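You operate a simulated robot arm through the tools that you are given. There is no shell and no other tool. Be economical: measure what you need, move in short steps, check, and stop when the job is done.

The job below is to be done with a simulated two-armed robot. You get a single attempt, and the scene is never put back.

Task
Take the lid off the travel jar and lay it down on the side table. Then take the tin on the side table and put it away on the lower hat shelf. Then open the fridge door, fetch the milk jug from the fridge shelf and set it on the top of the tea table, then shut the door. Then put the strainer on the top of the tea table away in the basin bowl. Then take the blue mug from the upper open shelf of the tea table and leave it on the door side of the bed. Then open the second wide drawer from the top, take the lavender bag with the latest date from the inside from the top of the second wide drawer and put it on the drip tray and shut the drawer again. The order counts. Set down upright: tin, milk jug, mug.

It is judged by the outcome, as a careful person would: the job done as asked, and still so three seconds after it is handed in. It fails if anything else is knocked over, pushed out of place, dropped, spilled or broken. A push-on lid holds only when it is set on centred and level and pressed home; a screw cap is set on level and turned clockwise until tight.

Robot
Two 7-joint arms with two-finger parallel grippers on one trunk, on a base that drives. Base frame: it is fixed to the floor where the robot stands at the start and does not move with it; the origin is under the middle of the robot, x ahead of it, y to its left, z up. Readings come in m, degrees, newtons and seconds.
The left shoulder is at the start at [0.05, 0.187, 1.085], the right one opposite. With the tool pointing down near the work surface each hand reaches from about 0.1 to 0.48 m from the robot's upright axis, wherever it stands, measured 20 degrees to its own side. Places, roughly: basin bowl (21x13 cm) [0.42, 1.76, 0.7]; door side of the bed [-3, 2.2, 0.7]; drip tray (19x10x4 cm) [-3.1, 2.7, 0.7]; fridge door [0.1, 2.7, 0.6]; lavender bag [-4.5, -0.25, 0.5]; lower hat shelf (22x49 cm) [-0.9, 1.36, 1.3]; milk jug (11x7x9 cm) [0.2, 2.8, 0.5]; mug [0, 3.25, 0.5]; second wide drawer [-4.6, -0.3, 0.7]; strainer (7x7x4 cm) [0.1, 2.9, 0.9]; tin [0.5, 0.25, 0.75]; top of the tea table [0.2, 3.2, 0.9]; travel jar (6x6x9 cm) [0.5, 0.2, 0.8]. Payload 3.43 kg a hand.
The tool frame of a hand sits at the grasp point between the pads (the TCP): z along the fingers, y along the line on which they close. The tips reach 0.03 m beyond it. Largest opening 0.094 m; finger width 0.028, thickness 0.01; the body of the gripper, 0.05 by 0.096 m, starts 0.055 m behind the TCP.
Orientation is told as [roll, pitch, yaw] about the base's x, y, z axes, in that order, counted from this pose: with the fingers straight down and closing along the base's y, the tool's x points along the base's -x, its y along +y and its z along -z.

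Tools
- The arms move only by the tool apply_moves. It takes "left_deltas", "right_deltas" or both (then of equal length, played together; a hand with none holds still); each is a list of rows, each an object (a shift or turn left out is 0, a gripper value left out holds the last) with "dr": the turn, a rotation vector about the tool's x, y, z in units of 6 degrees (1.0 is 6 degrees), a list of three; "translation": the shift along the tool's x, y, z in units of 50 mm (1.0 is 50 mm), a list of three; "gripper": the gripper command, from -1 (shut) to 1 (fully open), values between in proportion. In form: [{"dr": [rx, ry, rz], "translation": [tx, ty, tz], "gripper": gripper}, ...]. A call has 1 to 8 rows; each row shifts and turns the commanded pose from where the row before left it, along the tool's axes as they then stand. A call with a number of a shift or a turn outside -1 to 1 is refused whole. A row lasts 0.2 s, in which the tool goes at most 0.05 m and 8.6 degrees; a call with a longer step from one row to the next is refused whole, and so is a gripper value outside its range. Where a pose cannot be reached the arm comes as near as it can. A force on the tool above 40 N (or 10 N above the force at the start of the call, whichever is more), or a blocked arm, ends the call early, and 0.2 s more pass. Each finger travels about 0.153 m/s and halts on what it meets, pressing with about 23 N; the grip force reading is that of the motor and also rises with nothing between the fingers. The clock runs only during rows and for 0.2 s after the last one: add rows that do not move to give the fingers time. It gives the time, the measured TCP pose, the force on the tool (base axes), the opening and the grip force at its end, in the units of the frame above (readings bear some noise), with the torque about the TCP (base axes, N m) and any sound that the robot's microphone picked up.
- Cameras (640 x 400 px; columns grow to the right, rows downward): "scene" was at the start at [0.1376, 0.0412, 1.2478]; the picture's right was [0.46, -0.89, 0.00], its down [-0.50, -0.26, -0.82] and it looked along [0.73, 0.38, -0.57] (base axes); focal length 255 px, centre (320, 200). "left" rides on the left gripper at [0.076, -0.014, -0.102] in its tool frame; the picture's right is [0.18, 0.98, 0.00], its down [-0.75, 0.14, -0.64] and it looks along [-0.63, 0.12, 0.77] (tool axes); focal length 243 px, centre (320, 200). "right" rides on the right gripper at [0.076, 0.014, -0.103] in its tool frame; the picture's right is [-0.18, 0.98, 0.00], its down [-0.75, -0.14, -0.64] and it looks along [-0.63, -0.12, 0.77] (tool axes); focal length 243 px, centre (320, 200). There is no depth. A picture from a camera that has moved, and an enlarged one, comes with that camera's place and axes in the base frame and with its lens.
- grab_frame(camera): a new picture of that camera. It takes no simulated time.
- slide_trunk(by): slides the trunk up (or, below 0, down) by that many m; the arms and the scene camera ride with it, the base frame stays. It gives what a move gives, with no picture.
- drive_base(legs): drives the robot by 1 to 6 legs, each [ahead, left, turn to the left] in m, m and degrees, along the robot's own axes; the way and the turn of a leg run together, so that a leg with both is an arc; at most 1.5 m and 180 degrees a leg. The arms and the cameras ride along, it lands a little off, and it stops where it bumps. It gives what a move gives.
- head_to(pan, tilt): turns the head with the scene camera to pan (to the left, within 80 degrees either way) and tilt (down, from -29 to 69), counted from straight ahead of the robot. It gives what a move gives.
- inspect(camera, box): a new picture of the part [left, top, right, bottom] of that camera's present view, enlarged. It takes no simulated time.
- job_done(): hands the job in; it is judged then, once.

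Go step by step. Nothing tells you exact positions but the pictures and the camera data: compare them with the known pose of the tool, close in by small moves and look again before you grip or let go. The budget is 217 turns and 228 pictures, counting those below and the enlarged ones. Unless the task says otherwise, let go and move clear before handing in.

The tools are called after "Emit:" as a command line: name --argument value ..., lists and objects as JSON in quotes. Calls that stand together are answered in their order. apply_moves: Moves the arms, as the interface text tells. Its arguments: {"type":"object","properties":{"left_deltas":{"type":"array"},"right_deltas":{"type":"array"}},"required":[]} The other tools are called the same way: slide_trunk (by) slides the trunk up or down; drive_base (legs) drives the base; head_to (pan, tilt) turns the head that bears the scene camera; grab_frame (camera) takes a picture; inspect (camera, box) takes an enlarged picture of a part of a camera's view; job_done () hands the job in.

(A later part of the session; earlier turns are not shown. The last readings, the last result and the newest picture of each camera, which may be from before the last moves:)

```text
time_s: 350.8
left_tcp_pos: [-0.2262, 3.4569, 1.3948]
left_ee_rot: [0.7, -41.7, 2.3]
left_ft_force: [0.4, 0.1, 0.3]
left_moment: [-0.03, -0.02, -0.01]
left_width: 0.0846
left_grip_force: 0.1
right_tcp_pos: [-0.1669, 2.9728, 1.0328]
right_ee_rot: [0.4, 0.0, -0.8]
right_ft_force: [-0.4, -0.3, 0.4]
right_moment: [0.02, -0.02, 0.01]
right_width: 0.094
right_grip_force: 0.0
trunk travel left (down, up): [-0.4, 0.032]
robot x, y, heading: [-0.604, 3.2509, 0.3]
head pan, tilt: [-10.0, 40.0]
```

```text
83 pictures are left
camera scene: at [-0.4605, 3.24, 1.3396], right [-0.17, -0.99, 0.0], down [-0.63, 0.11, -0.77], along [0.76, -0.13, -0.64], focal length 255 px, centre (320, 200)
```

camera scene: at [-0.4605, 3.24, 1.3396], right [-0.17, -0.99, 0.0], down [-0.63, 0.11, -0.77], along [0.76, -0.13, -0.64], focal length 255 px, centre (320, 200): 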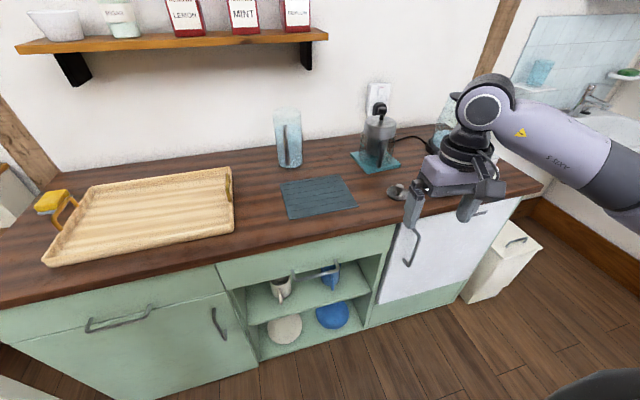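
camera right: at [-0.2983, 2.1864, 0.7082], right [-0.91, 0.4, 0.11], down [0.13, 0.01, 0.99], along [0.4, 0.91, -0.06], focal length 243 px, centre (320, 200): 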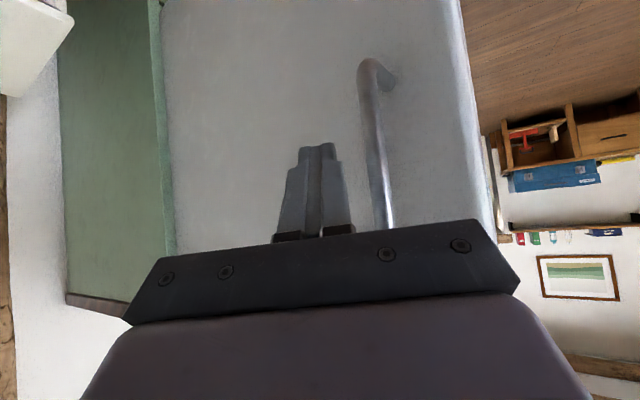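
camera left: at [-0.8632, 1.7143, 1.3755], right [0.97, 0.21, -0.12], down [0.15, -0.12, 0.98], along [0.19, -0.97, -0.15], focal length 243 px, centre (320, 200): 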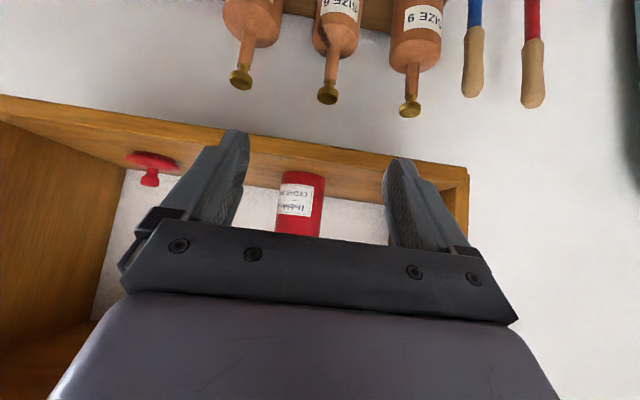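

Emit:
drive_base --legs '[[0.26, -0.07, 0]]'

Emit:
grab_frame --camera "right"

Emit:
grab_frame --camera "scene"

```text
time_s: 352.7
left_tcp_pos: [0.0346, 3.3882, 1.3963]
left_ee_rot: [0.7, -41.8, 2.1]
left_ft_force: [-0.8, -1.2, -0.2]
left_moment: [0.03, -0.02, 0.0]
left_width: 0.0848
left_grip_force: 0.0
right_tcp_pos: [0.0915, 2.9027, 1.0326]
right_ee_rot: [0.5, 0.2, -0.8]
right_ft_force: [0.8, 0.5, 0.5]
right_moment: [0.02, 0.01, 0.01]
right_width: 0.094
right_grip_force: 0.1
trunk travel left (down, up): [-0.4, 0.032]
robot x, y, heading: [-0.3428, 3.1821, 0.2]
head pan, tilt: [-10.0, 40.0]
```

```text
82 pictures are left
camera right: at [0.0159, 2.9175, 1.135], right [0.2, 0.98, 0.01], down [0.75, -0.16, 0.64], along [0.63, -0.12, -0.77], focal length 243 px, centre (320, 200)
```

right: 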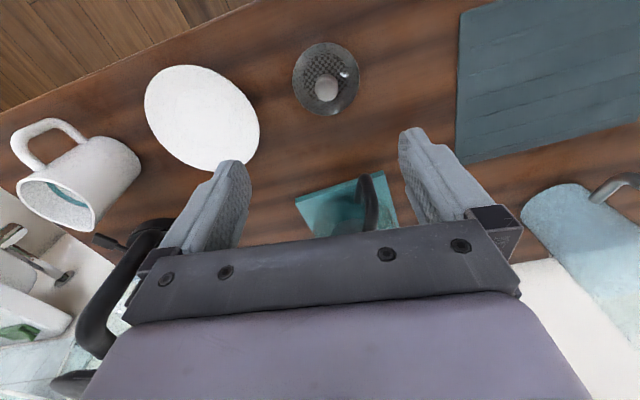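

```text
81 pictures are left
camera scene: at [-0.2008, 3.1697, 1.3395], right [-0.17, -0.99, 0.0], down [-0.63, 0.11, -0.77], along [0.75, -0.13, -0.64], focal length 255 px, centre (320, 200)
```

scene: 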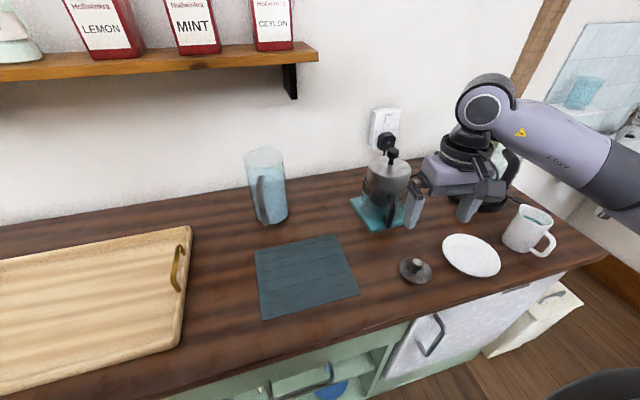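

Emit:
apply_moves --right_deltas '[{"translation": [0.11, 0.15, 0.3], "gripper": 0.1}, {"translation": [0, 0, 0.8]}, {"translation": [0, 0, 0.8]}, {"translation": [0, 0, 0.4]}, {}]'

Emit:
grab_frame --camera "right"

Emit:
inspect --camera "scene" --box '[360, 190, 500, 310]'

```text
time_s: 353.9
left_tcp_pos: [0.0334, 3.3862, 1.3952]
left_ee_rot: [0.8, -41.7, 2.0]
left_ft_force: [-0.3, -0.5, 0.3]
left_moment: [0.01, 0.0, 0.01]
left_width: 0.0846
left_grip_force: 0.0
right_tcp_pos: [0.0861, 2.9129, 0.9175]
right_ee_rot: [0.5, -0.1, -0.9]
right_ft_force: [-0.2, -0.1, 0.0]
right_moment: [-0.01, 0.01, 0.03]
right_width: 0.0517
right_grip_force: 0.1
trunk travel left (down, up): [-0.4, 0.032]
robot x, y, heading: [-0.3454, 3.1827, 0.2]
head pan, tilt: [-10.0, 40.0]
```

```text
80 pictures are left
camera right: at [0.0101, 2.927, 1.0206], right [0.2, 0.98, 0.01], down [0.75, -0.16, 0.64], along [0.63, -0.12, -0.77], focal length 243 px, centre (320, 200)
```

right: 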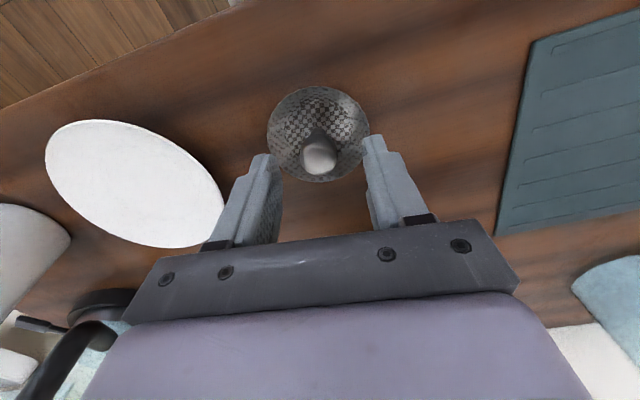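

```text
3.33 times, centred on (430, 250) of scene
camera zoom: at [-0.2014, 3.1699, 1.3396], right [-0.17, -0.99, 0.0], down [-0.63, 0.11, -0.77], along [0.76, -0.13, -0.64], focal length 849 px, centre (-47, 33)
```

zoom: 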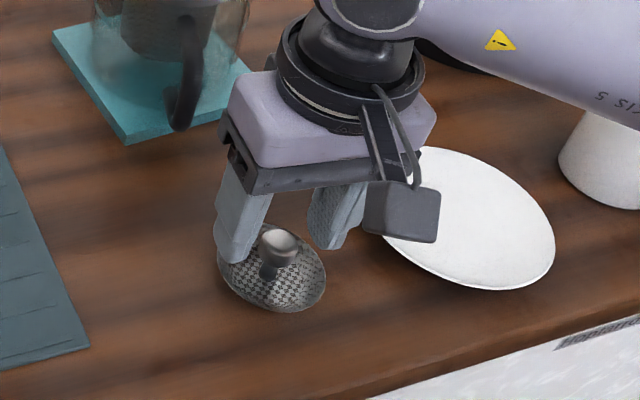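

Centred over the knob. Lower 2 cm and grip it.

Emit:
apply_moves --right_deltas '[{"translation": [0.02, 0, 0.22]}, {"translation": [0, 0, 0.2]}, {"gripper": -1}, {}, {}, {}]'

Emit:
apply_moves --right_deltas '[{"translation": [0, 0, -0.3]}, {"translation": [0, 0, -0.5]}, {"translation": [0, 0, -0.8]}, {"translation": [0, 0, -0.8]}, {}]'

Emit:
grab_frame --camera "right"

```text
time_s: 355.3
left_tcp_pos: [0.0324, 3.388, 1.3954]
left_ee_rot: [0.5, -41.8, 2.0]
left_ft_force: [-0.1, -0.5, -0.8]
left_moment: [-0.01, -0.02, 0.04]
left_width: 0.0847
left_grip_force: 0.1
right_tcp_pos: [0.0849, 2.9129, 0.8983]
right_ee_rot: [0.4, -0.1, -0.9]
right_ft_force: [0.5, 4.0, 12.8]
right_moment: [-0.01, -0.22, 0.09]
right_width: 0.0205
right_grip_force: 23.0
trunk travel left (down, up): [-0.4, 0.032]
robot x, y, heading: [-0.3426, 3.1855, 0.4]
head pan, tilt: [-10.0, 40.0]
```

```text
time_s: 356.5
left_tcp_pos: [0.034, 3.3873, 1.3936]
left_ee_rot: [0.7, -41.7, 2.2]
left_ft_force: [0.5, 0.1, -0.3]
left_moment: [-0.01, -0.01, 0.0]
left_width: 0.0846
left_grip_force: 0.0
right_tcp_pos: [0.0843, 2.9109, 1.0178]
right_ee_rot: [0.4, 0.1, -1.0]
right_ft_force: [-0.2, 1.1, 0.5]
right_moment: [0.03, 0.0, 0.0]
right_width: 0.0204
right_grip_force: 23.3
trunk travel left (down, up): [-0.4, 0.032]
robot x, y, heading: [-0.3414, 3.1796, -0.1]
head pan, tilt: [-10.0, 40.0]
```

```text
78 pictures are left
camera right: at [0.0083, 2.9252, 1.1206], right [0.2, 0.98, 0.01], down [0.75, -0.16, 0.64], along [0.63, -0.12, -0.77], focal length 243 px, centre (320, 200)
```

right: 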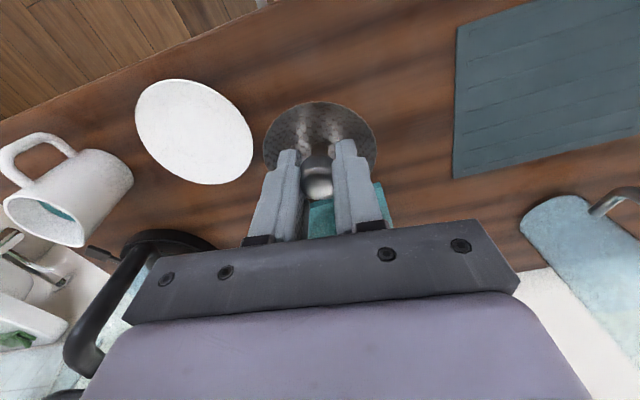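

Strainer is held. Now drive to the basin with a look on arrival.

Emit:
drive_base --legs '[[-0.25, 0, 0], [0, -1.2, 0], [0, 0, 15]]'

Emit:
slide_trunk --by -0.1

Emit:
head_to --pan -18 --tilt 30

Emit:
grab_frame --camera "scene"

```text
time_s: 369.6
left_tcp_pos: [-0.2781, 2.2726, 1.3945]
left_ee_rot: [0.6, -41.7, 16.2]
left_ft_force: [0.3, -0.2, 0.1]
left_moment: [0.03, -0.01, 0.01]
left_width: 0.0848
left_grip_force: 0.1
right_tcp_pos: [-0.1119, 1.8236, 1.0171]
right_ee_rot: [0.5, 0.0, 13.2]
right_ft_force: [0.2, -0.2, -0.3]
right_moment: [0.0, -0.01, -0.01]
right_width: 0.0206
right_grip_force: 22.7
trunk travel left (down, up): [-0.4, 0.032]
robot x, y, heading: [-0.5935, 1.9833, 14.4]
head pan, tilt: [-10.0, 40.0]
```

```text
time_s: 370.9
left_tcp_pos: [-0.2774, 2.2736, 1.2952]
left_ee_rot: [0.7, -41.8, 16.2]
left_ft_force: [-0.6, 0.0, -0.8]
left_moment: [0.01, 0.01, 0.02]
left_width: 0.0846
left_grip_force: 0.1
right_tcp_pos: [-0.1125, 1.8234, 0.9178]
right_ee_rot: [0.6, 0.0, 13.2]
right_ft_force: [-0.1, -0.8, -1.4]
right_moment: [0.0, 0.01, -0.02]
right_width: 0.0206
right_grip_force: 22.9
trunk travel left (down, up): [-0.3, 0.132]
robot x, y, heading: [-0.5948, 1.9839, 14.5]
head pan, tilt: [-10.0, 40.0]
```

```text
time_s: 371.6
left_tcp_pos: [-0.2778, 2.2739, 1.2948]
left_ee_rot: [0.7, -41.7, 16.2]
left_ft_force: [0.3, -0.1, 0.6]
left_moment: [-0.01, 0.0, 0.02]
left_width: 0.0846
left_grip_force: 0.1
right_tcp_pos: [-0.1129, 1.8243, 0.9174]
right_ee_rot: [0.4, 0.0, 13.3]
right_ft_force: [-0.6, 0.0, -0.5]
right_moment: [0.0, 0.01, -0.01]
right_width: 0.0203
right_grip_force: 23.4
trunk travel left (down, up): [-0.3, 0.132]
robot x, y, heading: [-0.5945, 1.9847, 14.5]
head pan, tilt: [-18.0, 30.0]
```

```text
77 pictures are left
camera scene: at [-0.4469, 1.9929, 1.2549], right [-0.06, -1.0, 0.0], down [-0.5, 0.03, -0.87], along [0.86, -0.05, -0.5], focal length 255 px, centre (320, 200)
```

scene: 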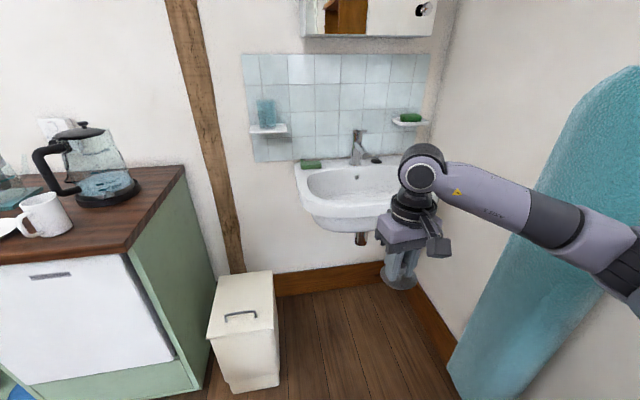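

Emit:
drive_base --legs '[[0.3, -0.2, 0]]'

Emit:
grab_frame --camera "scene"

Emit:
grab_frame --camera "right"

```text
time_s: 373.4
left_tcp_pos: [-0.065, 2.2139, 1.2938]
left_ee_rot: [0.0, -41.8, 17.6]
left_ft_force: [-1.3, -0.2, -0.2]
left_moment: [-0.02, 0.01, 0.01]
left_width: 0.0845
left_grip_force: 0.0
right_tcp_pos: [0.1071, 1.7726, 0.923]
right_ee_rot: [0.2, -0.4, 15.3]
right_ft_force: [-0.3, 0.2, 0.0]
right_moment: [-0.02, 0.02, 0.03]
right_width: 0.0204
right_grip_force: 23.4
trunk travel left (down, up): [-0.3, 0.132]
robot x, y, heading: [-0.3719, 1.9117, 15.2]
head pan, tilt: [-18.0, 30.0]
stopped in leg 1: the robot was blocked; the commanded pose is now the measured one
```

```text
76 pictures are left
camera scene: at [-0.2303, 1.93, 1.2553], right [-0.05, -1.0, 0.01], down [-0.5, 0.02, -0.87], along [0.87, -0.05, -0.5], focal length 255 px, centre (320, 200)
```

scene: 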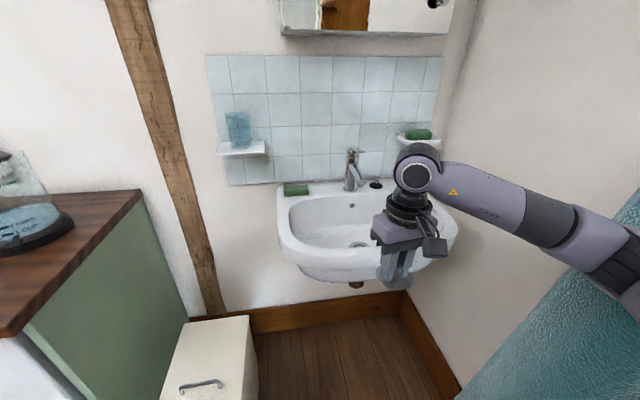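

```text
75 pictures are left
camera right: at [0.0276, 1.7646, 1.0246], right [-0.08, 1.0, 0.01], down [0.76, 0.06, 0.65], along [0.64, 0.06, -0.76], focal length 243 px, centre (320, 200)
```

right: 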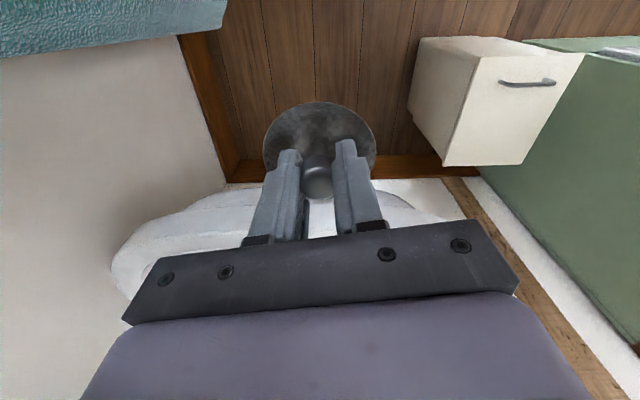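

The basin rim is at z≈0.83, bowl centre near (0.42, 1.79). The right elbow seems to touch the ironing board, so I'll approach with the robot turned more to the left. I'll raise the strainer a little first.

Emit:
drive_base --legs '[[-0.06, 0.08, 0], [0, 0, 20]]'

Emit:
apply_moves --right_deltas '[{"translation": [0, 0, -0.8]}, {}]'

Emit:
drive_base --legs '[[0.13, -0.32, 0]]'

Emit:
head_to --pan -40 --tilt 35

Emit:
grab_frame --camera "scene"

Emit:
grab_frame --camera "right"

```text
time_s: 375.9
left_tcp_pos: [-0.2603, 2.3558, 1.294]
left_ee_rot: [0.7, -41.9, 37.1]
left_ft_force: [0.5, 0.5, -0.5]
left_moment: [-0.03, -0.04, -0.01]
left_width: 0.0846
left_grip_force: 0.2
right_tcp_pos: [0.0503, 2.0007, 0.9192]
right_ee_rot: [0.8, -0.3, 35.0]
right_ft_force: [0.4, -0.3, -0.8]
right_moment: [0.01, 0.02, 0.01]
right_width: 0.0204
right_grip_force: 23.1
trunk travel left (down, up): [-0.3, 0.132]
robot x, y, heading: [-0.4571, 1.9742, 35.1]
head pan, tilt: [-18.0, 30.0]
```

```text
time_s: 376.5
left_tcp_pos: [-0.2605, 2.3565, 1.2952]
left_ee_rot: [0.7, -41.8, 37.2]
left_ft_force: [0.0, 0.0, -0.2]
left_moment: [0.0, 0.0, 0.02]
left_width: 0.0846
left_grip_force: 0.1
right_tcp_pos: [0.0501, 2.0007, 0.9599]
right_ee_rot: [0.7, -0.2, 34.9]
right_ft_force: [0.0, -0.5, 0.0]
right_moment: [-0.02, -0.01, 0.04]
right_width: 0.0209
right_grip_force: 22.5
trunk travel left (down, up): [-0.3, 0.132]
robot x, y, heading: [-0.4535, 1.9758, 35.0]
head pan, tilt: [-18.0, 30.0]
```

```text
time_s: 379.9
left_tcp_pos: [0.0261, 2.1719, 1.2961]
left_ee_rot: [0.7, -41.8, 37.4]
left_ft_force: [-0.3, 0.0, 0.4]
left_moment: [0.01, 0.0, 0.01]
left_width: 0.0847
left_grip_force: 0.1
right_tcp_pos: [0.3402, 1.8189, 0.9603]
right_ee_rot: [0.7, -0.2, 35.3]
right_ft_force: [-0.1, 0.6, 0.4]
right_moment: [0.0, 0.02, 0.02]
right_width: 0.0205
right_grip_force: 23.1
trunk travel left (down, up): [-0.3, 0.132]
robot x, y, heading: [-0.1662, 1.7917, 35.3]
head pan, tilt: [-18.0, 30.0]
```

```text
time_s: 380.7
left_tcp_pos: [0.0259, 2.1735, 1.2948]
left_ee_rot: [0.7, -41.8, 37.4]
left_ft_force: [0.0, 0.1, -0.5]
left_moment: [0.04, -0.02, 0.01]
left_width: 0.0845
left_grip_force: 0.1
right_tcp_pos: [0.3388, 1.8185, 0.9607]
right_ee_rot: [0.7, -0.2, 35.3]
right_ft_force: [0.2, 1.0, -0.5]
right_moment: [0.02, 0.01, -0.02]
right_width: 0.0205
right_grip_force: 23.3
trunk travel left (down, up): [-0.3, 0.132]
robot x, y, heading: [-0.1619, 1.7919, 35.5]
head pan, tilt: [-40.0, 35.0]
```

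```text
74 pictures are left
camera scene: at [-0.029, 1.8159, 1.2471], right [-0.08, -1.0, 0.0], down [-0.57, 0.04, -0.82], along [0.82, -0.06, -0.57], focal length 255 px, centre (320, 200)
```

scene: 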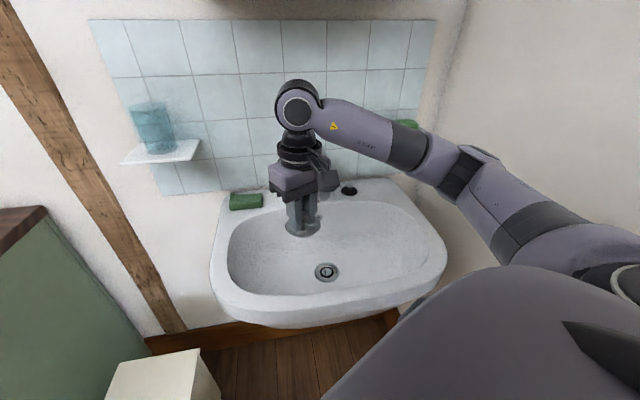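

```text
73 pictures are left
camera right: at [0.2681, 1.785, 1.0621], right [-0.42, 0.91, 0.01], down [0.7, 0.31, 0.64], along [0.58, 0.28, -0.77], focal length 243 px, centre (320, 200)
```

right: 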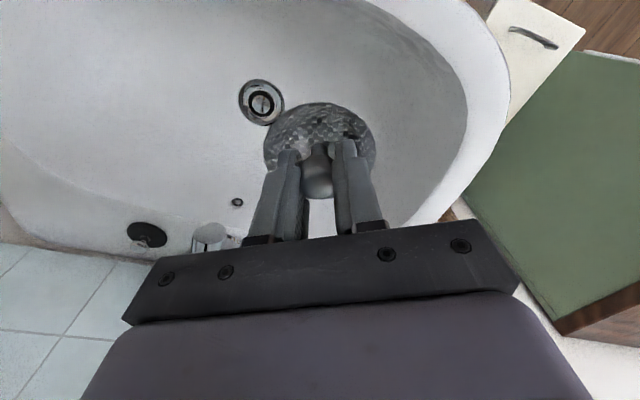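

Over the bowl. The drain is at about (0.398, 1.768, 0.731). I'll move over the centre and lower.

Emit:
apply_moves --right_deltas '[{"translation": [-0.3, -0.55, 0]}, {"translation": [-0.28, -0.55, 0]}, {"translation": [0, 0, 0.8]}, {"translation": [0, 0, 0.8]}, {"translation": [0, 0, 0.8]}, {"translation": [0, 0, 0.4]}, {}]'

Emit:
grab_frame --camera "right"

```text
time_s: 381.8
left_tcp_pos: [0.0252, 2.1736, 1.2954]
left_ee_rot: [0.6, -41.7, 37.4]
left_ft_force: [0.0, 0.6, 0.0]
left_moment: [-0.03, 0.01, 0.0]
left_width: 0.0847
left_grip_force: 0.1
right_tcp_pos: [0.3938, 1.7929, 0.8803]
right_ee_rot: [0.7, -0.8, 35.3]
right_ft_force: [-7.7, -1.6, 5.2]
right_moment: [-0.02, -0.73, -0.3]
right_width: 0.0203
right_grip_force: 23.1
trunk travel left (down, up): [-0.3, 0.132]
robot x, y, heading: [-0.1675, 1.7886, 35.1]
head pan, tilt: [-40.0, 35.0]
stopped in row 5 (right hand): the force on the tool passed its limit at 46 N (the readings are from after the stop); the commanded pose is now the measured one
```

```text
72 pictures are left
camera right: at [0.3224, 1.7586, 0.9806], right [-0.42, 0.91, 0.01], down [0.69, 0.31, 0.65], along [0.59, 0.28, -0.76], focal length 243 px, centre (320, 200)
```

right: 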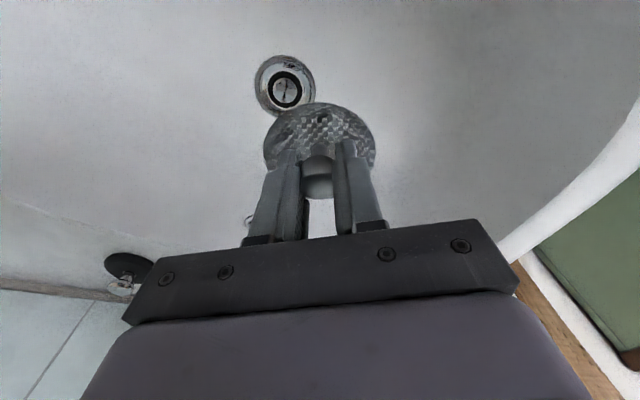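

The palm touched the tap. I'll raise, move toward the front of the bowl, and lower there.

Emit:
apply_moves --right_deltas '[{"translation": [0, 0, -0.3]}, {"translation": [0.45, 0.4, 0]}, {"translation": [0.45, 0.4, 0]}, {"translation": [0, 0, 0.5]}, {"translation": [0, 0, 0.5]}, {"translation": [0, 0, 0.5]}, {}]'

Emit:
grab_frame --camera "scene"

Emit:
grab_frame --camera "right"

```text
time_s: 383.4
left_tcp_pos: [0.0255, 2.1733, 1.2946]
left_ee_rot: [0.6, -41.7, 37.2]
left_ft_force: [0.5, 0.2, 0.7]
left_moment: [0.01, -0.01, 0.01]
left_width: 0.0849
left_grip_force: 0.1
right_tcp_pos: [0.335, 1.8013, 0.8162]
right_ee_rot: [0.7, -0.8, 35.2]
right_ft_force: [0.4, 0.4, 0.2]
right_moment: [-0.02, 0.0, -0.03]
right_width: 0.0205
right_grip_force: 23.2
trunk travel left (down, up): [-0.3, 0.132]
robot x, y, heading: [-0.1657, 1.7837, 35.4]
head pan, tilt: [-40.0, 35.0]
```

```text
71 pictures are left
camera scene: at [-0.029, 1.8158, 1.2471], right [-0.08, -1.0, 0.0], down [-0.57, 0.05, -0.82], along [0.82, -0.07, -0.57], focal length 255 px, centre (320, 200)
```

scene: 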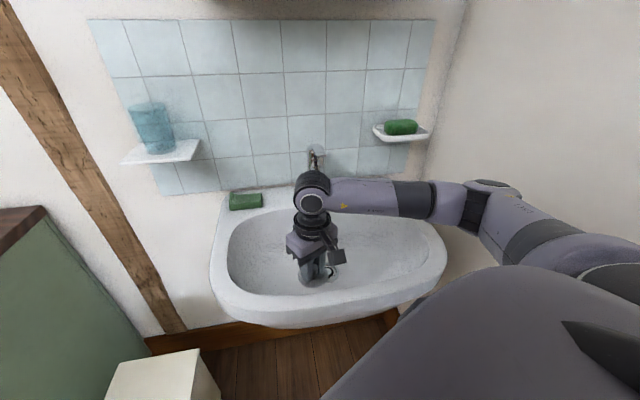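

```text
70 pictures are left
camera right: at [0.2641, 1.7677, 0.9178], right [-0.42, 0.91, 0.01], down [0.69, 0.31, 0.65], along [0.59, 0.28, -0.76], focal length 243 px, centre (320, 200)
```

right: 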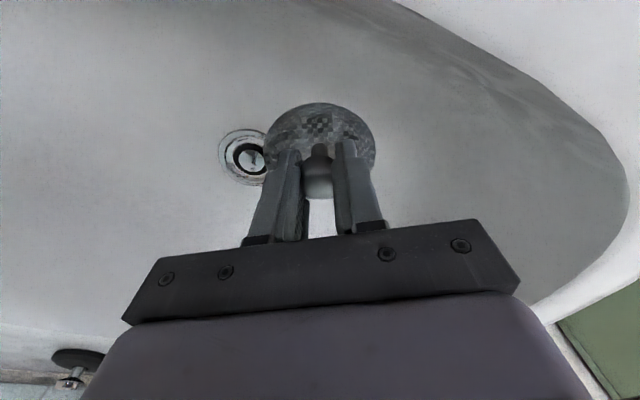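

Lower slowly until the strainer touches the bowl floor.

Emit:
apply_moves --right_deltas '[{"translation": [0, 0, 0.12]}, {"translation": [0, 0, 0.12]}, {"translation": [0, 0, 0.08]}, {"translation": [0, 0, 0.08]}, {}]'

```text
time_s: 384.6
left_tcp_pos: [0.0263, 2.1721, 1.2944]
left_ee_rot: [0.7, -41.7, 37.3]
left_ft_force: [0.0, -0.8, -0.1]
left_moment: [0.02, 0.0, -0.03]
left_width: 0.0847
left_grip_force: 0.0
right_tcp_pos: [0.3355, 1.8019, 0.7979]
right_ee_rot: [0.6, -0.8, 35.3]
right_ft_force: [-0.6, -0.4, -0.9]
right_moment: [0.0, 0.01, 0.02]
right_width: 0.0203
right_grip_force: 22.9
trunk travel left (down, up): [-0.3, 0.132]
robot x, y, heading: [-0.1665, 1.7875, 35.6]
head pan, tilt: [-40.0, 35.0]
```

Emit:
apply_moves --right_deltas '[{"translation": [0, 0, 0.06]}, {"translation": [0, 0, 0.06]}, {"translation": [0, 0, 0.06]}, {"translation": [0, 0, 0.06]}, {}]'

Emit:
inspect --camera "right" --box '[200, 80, 440, 260]'

```text
time_s: 385.8
left_tcp_pos: [0.0276, 2.1725, 1.2954]
left_ee_rot: [0.6, -41.7, 37.3]
left_ft_force: [0.2, -0.2, 0.0]
left_moment: [0.02, 0.0, 0.0]
left_width: 0.0847
left_grip_force: 0.1
right_tcp_pos: [0.3373, 1.8017, 0.7859]
right_ee_rot: [0.6, -0.8, 35.2]
right_ft_force: [0.0, -0.1, -1.3]
right_moment: [-0.02, 0.05, 0.0]
right_width: 0.0204
right_grip_force: 22.7
trunk travel left (down, up): [-0.3, 0.132]
robot x, y, heading: [-0.1657, 1.7862, 35.5]
head pan, tilt: [-40.0, 35.0]
```

```text
2.22 times, centred on (320, 170) of right
camera zoom: at [0.2643, 1.7677, 0.887], right [-0.42, 0.91, 0.01], down [0.69, 0.31, 0.65], along [0.59, 0.28, -0.76], focal length 539 px, centre (320, 267)
```

zoom: 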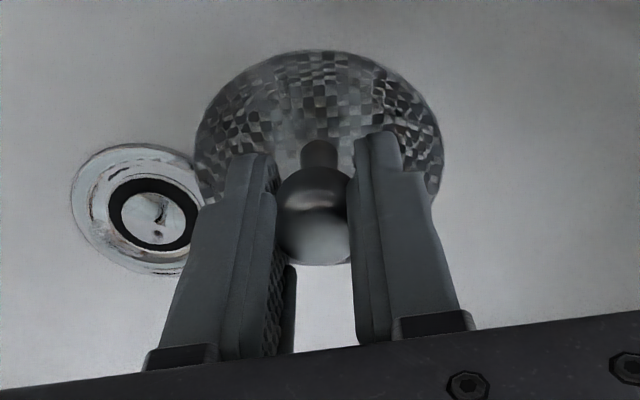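

Emit:
apply_moves --right_deltas '[{"translation": [0, 0, 0.06]}, {"translation": [0, 0, 0.06]}, {"translation": [0, 0, 0.05]}, {"translation": [0, 0, 0.05]}, {}]'

```text
time_s: 387.0
left_tcp_pos: [0.0264, 2.1731, 1.2946]
left_ee_rot: [0.6, -41.6, 37.4]
left_ft_force: [0.0, -0.1, 0.0]
left_moment: [0.01, -0.01, -0.04]
left_width: 0.0846
left_grip_force: 0.1
right_tcp_pos: [0.3368, 1.8021, 0.7753]
right_ee_rot: [0.8, -0.8, 35.3]
right_ft_force: [-0.5, -0.1, -0.6]
right_moment: [-0.03, 0.06, 0.02]
right_width: 0.0204
right_grip_force: 22.9
trunk travel left (down, up): [-0.3, 0.132]
robot x, y, heading: [-0.1578, 1.7893, 35.7]
head pan, tilt: [-40.0, 35.0]
```

Emit:
apply_moves --right_deltas '[{"translation": [0, 0, 0.06]}, {"translation": [0, 0, 0.06]}, {"translation": [0, 0, 0.06]}, {"translation": [0, 0, 0.06]}, {"translation": [0, 0, 0.06]}, {}]'

```text
time_s: 388.4
left_tcp_pos: [0.0277, 2.1729, 1.2947]
left_ee_rot: [0.7, -41.6, 37.3]
left_ft_force: [0.3, -0.9, -0.2]
left_moment: [0.02, -0.02, -0.03]
left_width: 0.0847
left_grip_force: 0.1
right_tcp_pos: [0.335, 1.8024, 0.7594]
right_ee_rot: [0.7, -0.8, 35.3]
right_ft_force: [0.1, 0.1, -0.2]
right_moment: [0.0, 0.01, -0.02]
right_width: 0.0205
right_grip_force: 23.0
trunk travel left (down, up): [-0.3, 0.132]
robot x, y, heading: [-0.1633, 1.786, 35.5]
head pan, tilt: [-40.0, 35.0]
```

Emit:
apply_moves --right_deltas '[{"translation": [0, 0, 0.06]}, {"translation": [0, 0, 0.06]}, {"translation": [0, 0, 0.06]}, {"translation": [0, 0, 0.06]}, {"translation": [0, 0, 0.06]}, {}]'

Emit:
grab_frame --camera "right"

```text
time_s: 389.8
left_tcp_pos: [0.0254, 2.1725, 1.2962]
left_ee_rot: [0.6, -41.8, 37.3]
left_ft_force: [-1.0, 0.3, -0.8]
left_moment: [0.0, 0.02, 0.0]
left_width: 0.0849
left_grip_force: 0.0
right_tcp_pos: [0.336, 1.8018, 0.7473]
right_ee_rot: [0.7, -1.1, 35.3]
right_ft_force: [4.1, -3.9, 23.1]
right_moment: [-0.73, 2.15, 0.48]
right_width: 0.0205
right_grip_force: 22.9
trunk travel left (down, up): [-0.3, 0.132]
robot x, y, heading: [-0.1656, 1.789, 35.2]
head pan, tilt: [-40.0, 35.0]
```

```text
68 pictures are left
camera right: at [0.2645, 1.7679, 0.8482], right [-0.42, 0.91, 0.01], down [0.69, 0.31, 0.65], along [0.59, 0.28, -0.76], focal length 243 px, centre (320, 200)
```

right: 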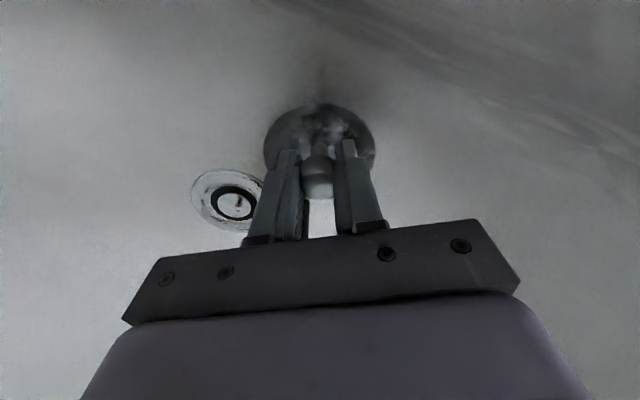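

The moment suggests the hand's camera touches the basin's front rim. I'll raise a bit, shift the strainer deeper into the bowl (clear of the tap), and continue.

Emit:
apply_moves --right_deltas '[{"translation": [0, 0, -0.5]}, {"translation": [-0.44, 0.03, 0]}, {"translation": [-0.44, 0.03, 0]}, {"translation": [0, 0, 0.3]}, {"translation": [0, 0, 0.12]}, {}]'

Emit:
apply_moves --right_deltas '[{"translation": [0, 0, 0.06]}, {"translation": [0, 0, 0.06]}, {"translation": [0, 0, 0.06]}, {}]'

Emit:
grab_frame --camera "right"

```text
time_s: 391.2
left_tcp_pos: [0.0264, 2.1725, 1.2944]
left_ee_rot: [0.8, -41.7, 37.3]
left_ft_force: [-0.3, 0.0, -0.6]
left_moment: [-0.01, 0.01, -0.03]
left_width: 0.0844
left_grip_force: 0.1
right_tcp_pos: [0.3702, 1.8303, 0.748]
right_ee_rot: [0.7, -0.8, 35.3]
right_ft_force: [-0.2, 0.1, -1.0]
right_moment: [0.04, -0.04, 0.01]
right_width: 0.0207
right_grip_force: 22.8
trunk travel left (down, up): [-0.3, 0.132]
robot x, y, heading: [-0.1631, 1.7854, 35.3]
head pan, tilt: [-40.0, 35.0]
```

```text
time_s: 392.2
left_tcp_pos: [0.0268, 2.1728, 1.2949]
left_ee_rot: [0.7, -41.7, 37.3]
left_ft_force: [0.0, 0.0, 0.4]
left_moment: [0.01, 0.02, -0.02]
left_width: 0.0847
left_grip_force: 0.1
right_tcp_pos: [0.3696, 1.8296, 0.7406]
right_ee_rot: [0.7, -0.8, 35.3]
right_ft_force: [-0.3, -0.4, -0.2]
right_moment: [-0.01, 0.0, 0.01]
right_width: 0.0204
right_grip_force: 23.1
trunk travel left (down, up): [-0.3, 0.132]
robot x, y, heading: [-0.1644, 1.7873, 35.0]
head pan, tilt: [-40.0, 35.0]
```

```text
67 pictures are left
camera right: at [0.2984, 1.7954, 0.842], right [-0.42, 0.91, 0.01], down [0.69, 0.31, 0.65], along [0.59, 0.28, -0.76], focal length 243 px, centre (320, 200)
```

right: 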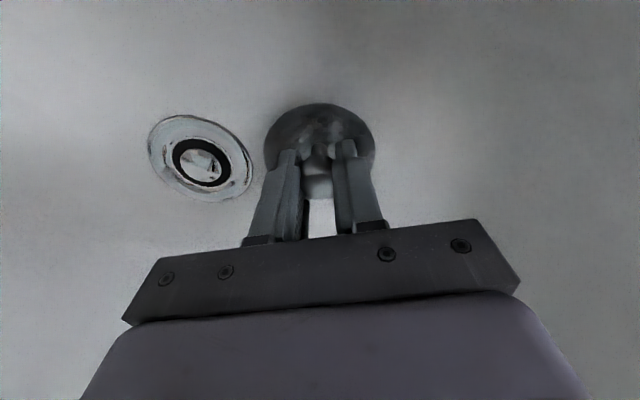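

Emit:
apply_moves --right_deltas '[{"translation": [0, 0, 0.06]}, {"translation": [0, 0, 0.06]}, {"translation": [0, 0, 0.06]}, {"translation": [0, 0, 0.06]}, {"translation": [0, 0, 0.06]}, {}]'

```text
time_s: 393.1
left_tcp_pos: [0.0246, 2.1721, 1.2937]
left_ee_rot: [0.6, -41.8, 37.4]
left_ft_force: [-0.2, -0.6, 0.6]
left_moment: [-0.01, 0.0, 0.01]
left_width: 0.0847
left_grip_force: 0.1
right_tcp_pos: [0.3717, 1.8327, 0.7369]
right_ee_rot: [0.9, -1.6, 35.2]
right_ft_force: [-4.1, -1.5, 17.3]
right_moment: [0.14, -0.08, 0.01]
right_width: 0.0205
right_grip_force: 22.8
trunk travel left (down, up): [-0.3, 0.132]
robot x, y, heading: [-0.1619, 1.7856, 35.4]
head pan, tilt: [-40.0, 35.0]
stopped in row 4 (right hand): the force on the tool passed its limit at 44 N (the readings are from after the stop); the commanded pose is now the measured one
```

Strainer is on the bowl floor. Release and rise.

Emit:
apply_moves --right_deltas '[{"translation": [0, 0, -0.03]}, {"gripper": -0.3}, {"gripper": 0.1}, {"translation": [0, 0, -0.5]}, {"translation": [0, 0, -0.9]}, {"translation": [0, 0, -0.9]}, {"translation": [0, 0, -0.9]}, {"translation": [0, 0, -0.9]}]'

Emit:
grab_frame --camera "scene"

```text
time_s: 394.9
left_tcp_pos: [0.0263, 2.1729, 1.2939]
left_ee_rot: [0.7, -41.6, 37.4]
left_ft_force: [0.6, -0.5, 0.0]
left_moment: [0.0, -0.02, 0.01]
left_width: 0.0844
left_grip_force: 0.0
right_tcp_pos: [0.3682, 1.8287, 0.9421]
right_ee_rot: [0.7, -1.2, 35.4]
right_ft_force: [-0.1, 0.0, -0.1]
right_moment: [0.03, 0.01, 0.02]
right_width: 0.0281
right_grip_force: 0.0
trunk travel left (down, up): [-0.3, 0.132]
robot x, y, heading: [-0.1639, 1.7898, 35.6]
head pan, tilt: [-40.0, 35.0]
```

```text
66 pictures are left
camera scene: at [-0.0293, 1.8156, 1.2471], right [-0.08, -1.0, 0.0], down [-0.57, 0.05, -0.82], along [0.82, -0.07, -0.57], focal length 255 px, centre (320, 200)
```

scene: 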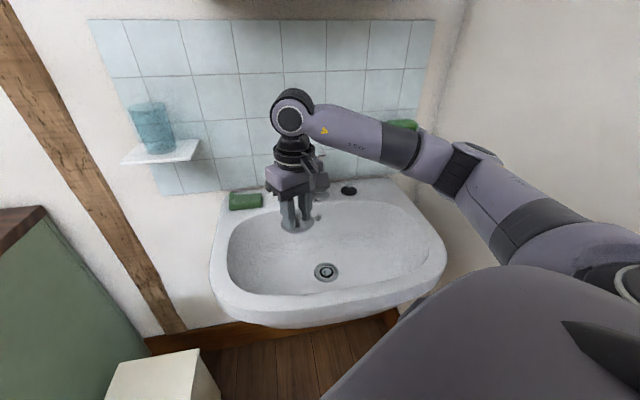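

Emit:
grab_frame --camera "right"

```text
65 pictures are left
camera right: at [0.296, 1.7939, 1.0435], right [-0.42, 0.91, 0.02], down [0.69, 0.3, 0.66], along [0.59, 0.29, -0.76], focal length 243 px, centre (320, 200)
```

right: 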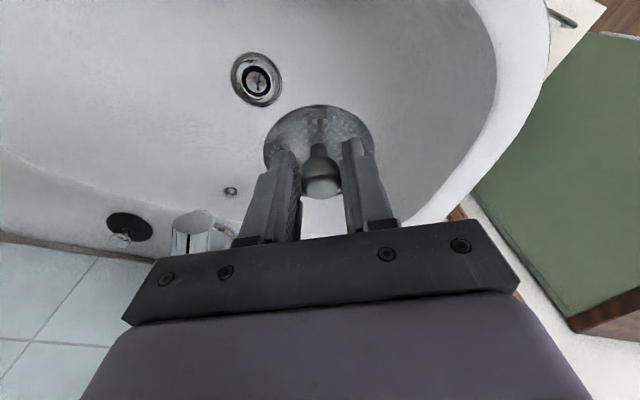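

The strainer is still hooked between the fingers (they opened only 28 mm). I'll set it down again and open wide before lifting.

Emit:
apply_moves --right_deltas '[{"translation": [0, 0, 0.9]}, {"translation": [0, 0, 0.9]}, {"translation": [0, 0, 0.9]}, {"translation": [0, 0, 0.9]}, {"translation": [0, 0, 0.4]}, {}]'

Emit:
apply_moves --right_deltas '[{"gripper": 0.5}, {"gripper": 0.8}, {}, {}]'

Emit:
grab_frame --camera "right"

```text
time_s: 396.3
left_tcp_pos: [0.0252, 2.1723, 1.2961]
left_ee_rot: [0.7, -41.8, 37.3]
left_ft_force: [0.3, 0.3, -0.7]
left_moment: [0.01, -0.01, 0.0]
left_width: 0.0848
left_grip_force: 0.0
right_tcp_pos: [0.3727, 1.8332, 0.7419]
right_ee_rot: [0.8, -1.4, 35.1]
right_ft_force: [1.8, 0.0, 8.7]
right_moment: [0.2, 0.05, -0.02]
right_width: 0.0517
right_grip_force: 0.1
trunk travel left (down, up): [-0.3, 0.132]
robot x, y, heading: [-0.1661, 1.7881, 35.4]
head pan, tilt: [-40.0, 35.0]
```

```text
time_s: 397.3
left_tcp_pos: [0.0256, 2.1725, 1.2955]
left_ee_rot: [0.7, -41.8, 37.3]
left_ft_force: [-0.2, -0.4, 0.6]
left_moment: [-0.01, -0.01, -0.05]
left_width: 0.0848
left_grip_force: 0.1
right_tcp_pos: [0.3716, 1.8326, 0.7437]
right_ee_rot: [1.0, -1.4, 35.1]
right_ft_force: [8.1, -4.5, 21.0]
right_moment: [0.41, 0.34, -0.14]
right_width: 0.08
right_grip_force: 0.2
trunk travel left (down, up): [-0.3, 0.132]
robot x, y, heading: [-0.1623, 1.7898, 35.1]
head pan, tilt: [-40.0, 35.0]
```

```text
64 pictures are left
camera right: at [0.2994, 1.7979, 0.8432], right [-0.42, 0.91, 0.02], down [0.69, 0.3, 0.66], along [0.59, 0.29, -0.75], focal length 243 px, centre (320, 200)
```

right: 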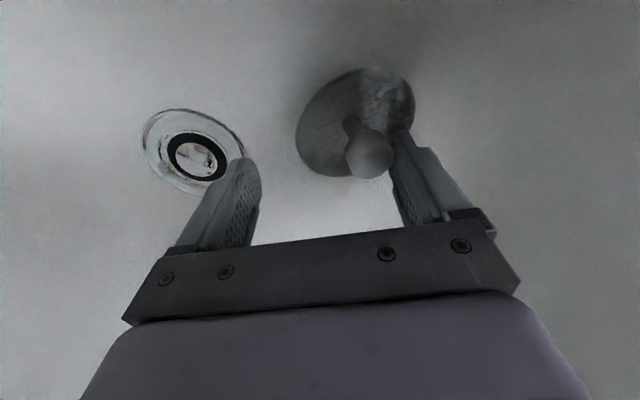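

Emit:
apply_moves --right_deltas '[{"translation": [0, 0, -0.3]}, {"translation": [0, 0, -0.3]}, {}]'

Emit:
grab_frame --camera "right"

```text
time_s: 398.1
left_tcp_pos: [0.0258, 2.1732, 1.2954]
left_ee_rot: [0.7, -41.7, 37.2]
left_ft_force: [1.0, 0.4, -0.9]
left_moment: [-0.01, -0.01, 0.0]
left_width: 0.0844
left_grip_force: 0.1
right_tcp_pos: [0.3693, 1.8296, 0.7723]
right_ee_rot: [0.9, -1.1, 35.3]
right_ft_force: [-0.9, -0.6, -0.9]
right_moment: [0.02, -0.02, -0.04]
right_width: 0.0845
right_grip_force: 0.1
trunk travel left (down, up): [-0.3, 0.132]
robot x, y, heading: [-0.1637, 1.788, 35.4]
head pan, tilt: [-40.0, 35.0]
```

```text
63 pictures are left
camera right: at [0.2983, 1.7957, 0.8726], right [-0.42, 0.91, 0.02], down [0.69, 0.3, 0.65], along [0.59, 0.29, -0.76], focal length 243 px, centre (320, 200)
```

right: 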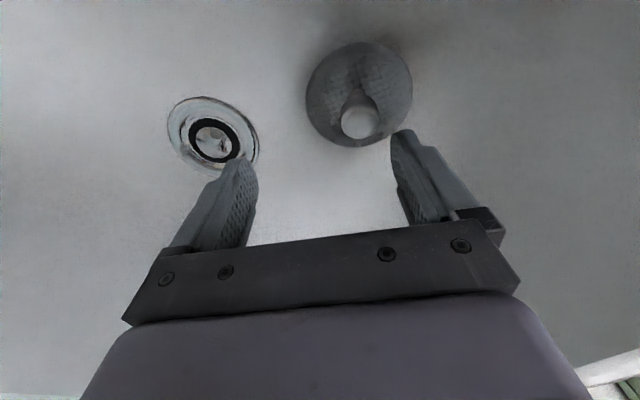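

The strainer rests in the basin bowl. Now I'll leave the sink and go back toward the tea table for the blue mug.

Emit:
apply_moves --right_deltas '[{"translation": [0, 0, -0.9]}, {"translation": [0, 0, -0.9]}, {"translation": [0, 0, -0.9]}, {"translation": [0, 0, -0.9]}, {}]'

Emit:
inspect --camera "scene" --box '[200, 170, 460, 330]'

Emit:
drive_base --legs '[[-0.13, 0.32, 0], [0, 0, -35.2], [-0.3, 0, 0], [0, 1.0, 0]]'

Emit:
slide_trunk --by -0.26

Emit:
head_to --pan 8 --tilt 30

Emit:
grab_frame --camera "scene"

```text
time_s: 399.3
left_tcp_pos: [0.0269, 2.1722, 1.2944]
left_ee_rot: [0.6, -41.7, 37.3]
left_ft_force: [-0.5, 0.2, -1.2]
left_moment: [-0.01, 0.04, -0.02]
left_width: 0.0846
left_grip_force: 0.1
right_tcp_pos: [0.3699, 1.8235, 0.9492]
right_ee_rot: [0.8, -1.1, 35.2]
right_ft_force: [0.0, 1.2, 0.2]
right_moment: [-0.02, 0.03, -0.01]
right_width: 0.0845
right_grip_force: 0.1
trunk travel left (down, up): [-0.3, 0.132]
robot x, y, heading: [-0.1668, 1.7869, 35.0]
head pan, tilt: [-40.0, 35.0]
```

```text
2.46 times, centred on (330, 250) of scene
camera zoom: at [-0.029, 1.8155, 1.2471], right [-0.08, -1.0, 0.0], down [-0.57, 0.05, -0.82], along [0.82, -0.07, -0.57], focal length 627 px, centre (295, 77)
```

zoom: 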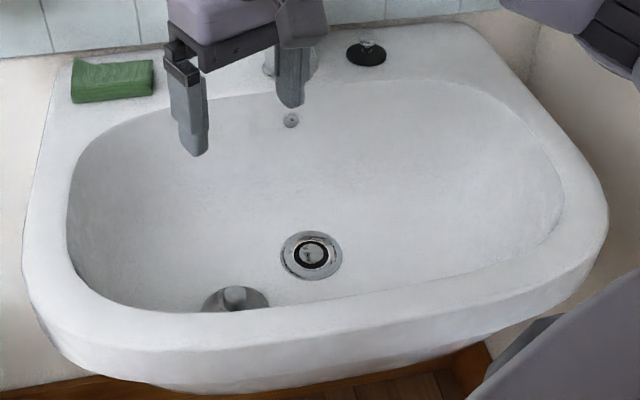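

```text
time_s: 414.9
left_tcp_pos: [-0.3867, 3.1902, 1.2939]
left_ee_rot: [0.7, -41.7, 2.1]
left_ft_force: [-0.2, -0.7, -0.2]
left_moment: [-0.01, 0.0, 0.01]
left_width: 0.0843
left_grip_force: 0.0
right_tcp_pos: [-0.3067, 2.7075, 0.9485]
right_ee_rot: [0.8, -1.3, 0.1]
right_ft_force: [0.2, 0.3, 0.0]
right_moment: [-0.01, 0.01, 0.03]
right_width: 0.0849
right_grip_force: 0.0
trunk travel left (down, up): [-0.3, 0.132]
robot x, y, heading: [-0.7648, 2.9866, -0.2]
head pan, tilt: [-40.0, 35.0]
```

```text
time_s: 417.5
left_tcp_pos: [-0.3862, 3.1897, 1.0357]
left_ee_rot: [0.7, -41.8, 2.1]
left_ft_force: [-0.5, 0.3, 0.5]
left_moment: [0.04, -0.04, 0.01]
left_width: 0.0844
left_grip_force: 0.0
right_tcp_pos: [-0.3059, 2.7064, 0.6888]
right_ee_rot: [0.8, -1.3, 0.2]
right_ft_force: [-0.5, -0.4, 0.5]
right_moment: [-0.01, 0.01, 0.03]
right_width: 0.0848
right_grip_force: 0.1
trunk travel left (down, up): [-0.04, 0.392]
robot x, y, heading: [-0.7659, 2.9887, 0.4]
head pan, tilt: [-40.0, 35.0]
```

```text
time_s: 418.7
left_tcp_pos: [-0.3874, 3.1888, 1.0353]
left_ee_rot: [0.6, -41.7, 2.2]
left_ft_force: [0.5, -0.2, 0.3]
left_moment: [-0.02, 0.01, 0.01]
left_width: 0.0847
left_grip_force: 0.1
right_tcp_pos: [-0.306, 2.7062, 0.6882]
right_ee_rot: [0.8, -1.2, 0.1]
right_ft_force: [-0.7, 0.5, -0.3]
right_moment: [-0.02, 0.01, 0.01]
right_width: 0.0846
right_grip_force: 0.0
trunk travel left (down, up): [-0.04, 0.392]
robot x, y, heading: [-0.7674, 2.9823, 0.1]
head pan, tilt: [8.0, 30.0]
```

```text
61 pictures are left
camera scene: at [-0.6161, 2.9997, 0.9949], right [0.14, -0.99, 0.0], down [-0.49, -0.07, -0.87], along [0.86, 0.12, -0.5], focal length 255 px, centre (320, 200)
```

scene: 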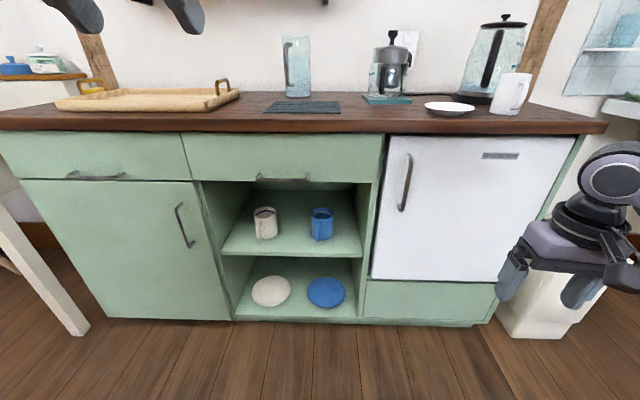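

Emit:
inspect --camera "scene" --box '[220, 170, 400, 280]'

```text
3.56 times, centred on (310, 225) of scene
camera zoom: at [-0.6161, 2.9997, 0.9949], right [0.14, -0.99, 0.0], down [-0.49, -0.07, -0.87], along [0.86, 0.12, -0.5], focal length 906 px, centre (356, 111)
```

zoom: 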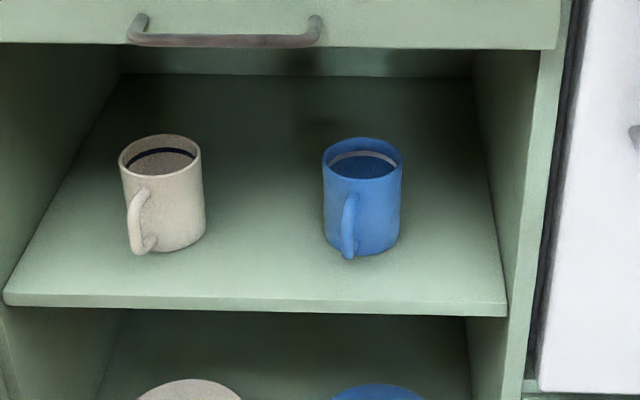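

The blue mug stands at about (0.127, 3.096), bottom z≈0.41, diameter ≈0.08, handle toward me. I'll lower the left hand in front of the shelf, with pitch -50° for a low approach.

Emit:
slide_trunk --by -0.04

Emit:
apply_moves --left_deltas '[{"dr": [0, -1, 0]}, {"dr": [0, -0.4, -0.3], "gripper": 1}, {"translation": [0.6, -0.35, 0.55]}, {"translation": [0.6, -0.35, 0.55]}, {"translation": [0.65, -0.35, 0.55]}, {"translation": [0.65, -0.35, 0.55]}, {"translation": [0.65, -0.25, 0.55]}, {"translation": [0.7, -0.1, 0.59]}]' --right_deltas '[{}, {}, {"translation": [0.5, 0, 0]}, {"translation": [0.5, 0, 0]}, {}, {}, {}, {}]'

Emit:
apply_moves --left_deltas '[{"translation": [0.7, 0, 0.59]}, {"translation": [0.7, 0, 0.59]}, {"translation": [0.7, 0, 0.59]}, {"translation": [0.7, 0, 0.59]}, {"translation": [0.7, 0, 0.59]}, {}]'

Emit:
grab_frame --camera "left"

```text
time_s: 419.5
left_tcp_pos: [-0.386, 3.1896, 0.9963]
left_ee_rot: [0.7, -41.7, 2.1]
left_ft_force: [-0.9, -0.1, 0.6]
left_moment: [0.02, -0.03, 0.01]
left_width: 0.0846
left_grip_force: 0.0
right_tcp_pos: [-0.3067, 2.7065, 0.6482]
right_ee_rot: [0.8, -1.2, 0.1]
right_ft_force: [0.1, -0.4, -0.6]
right_moment: [0.03, 0.01, 0.0]
right_width: 0.0846
right_grip_force: 0.0
trunk travel left (down, up): [0.0, 0.432]
robot x, y, heading: [-0.7645, 2.9857, 0.1]
head pan, tilt: [8.0, 30.0]
```

```text
time_s: 421.3
left_tcp_pos: [-0.3796, 3.0993, 0.7418]
left_ee_rot: [-1.4, -50.3, 4.9]
left_ft_force: [0.4, 0.9, -1.3]
left_moment: [-0.01, 0.0, -0.02]
left_width: 0.094
left_grip_force: 0.1
right_tcp_pos: [-0.3588, 2.7074, 0.6471]
right_ee_rot: [0.7, -1.3, 0.1]
right_ft_force: [0.5, 0.1, 0.1]
right_moment: [-0.04, -0.01, -0.01]
right_width: 0.0846
right_grip_force: 0.1
trunk travel left (down, up): [0.0, 0.432]
robot x, y, heading: [-0.7648, 2.9921, 0.3]
head pan, tilt: [8.0, 30.0]
```

```text
time_s: 422.7
left_tcp_pos: [-0.3743, 3.095, 0.5105]
left_ee_rot: [-1.2, -50.1, 4.7]
left_ft_force: [0.4, 0.0, 0.2]
left_moment: [0.0, -0.02, 0.05]
left_width: 0.0937
left_grip_force: 0.1
right_tcp_pos: [-0.3581, 2.7075, 0.6461]
right_ee_rot: [0.7, -1.2, 0.1]
right_ft_force: [-0.4, 0.3, -0.4]
right_moment: [-0.02, 0.03, -0.03]
right_width: 0.0843
right_grip_force: 0.0
trunk travel left (down, up): [0.0, 0.432]
robot x, y, heading: [-0.7618, 2.9861, 0.2]
head pan, tilt: [8.0, 30.0]
```

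```text
59 pictures are left
camera left: at [-0.5011, 3.0711, 0.517], right [-0.18, 0.97, -0.15], down [-0.02, 0.15, 0.99], along [0.98, 0.18, -0.01], focal length 243 px, centre (320, 200)
```

left: 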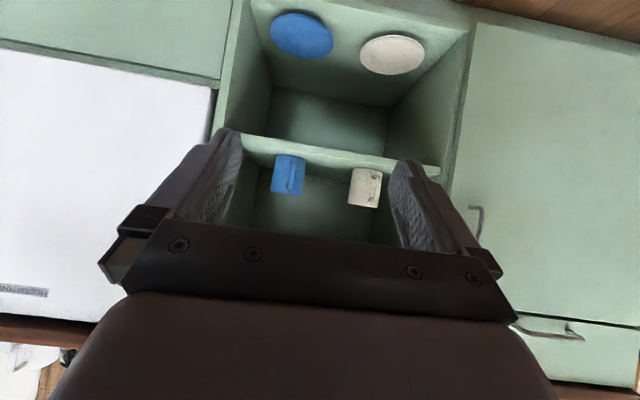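

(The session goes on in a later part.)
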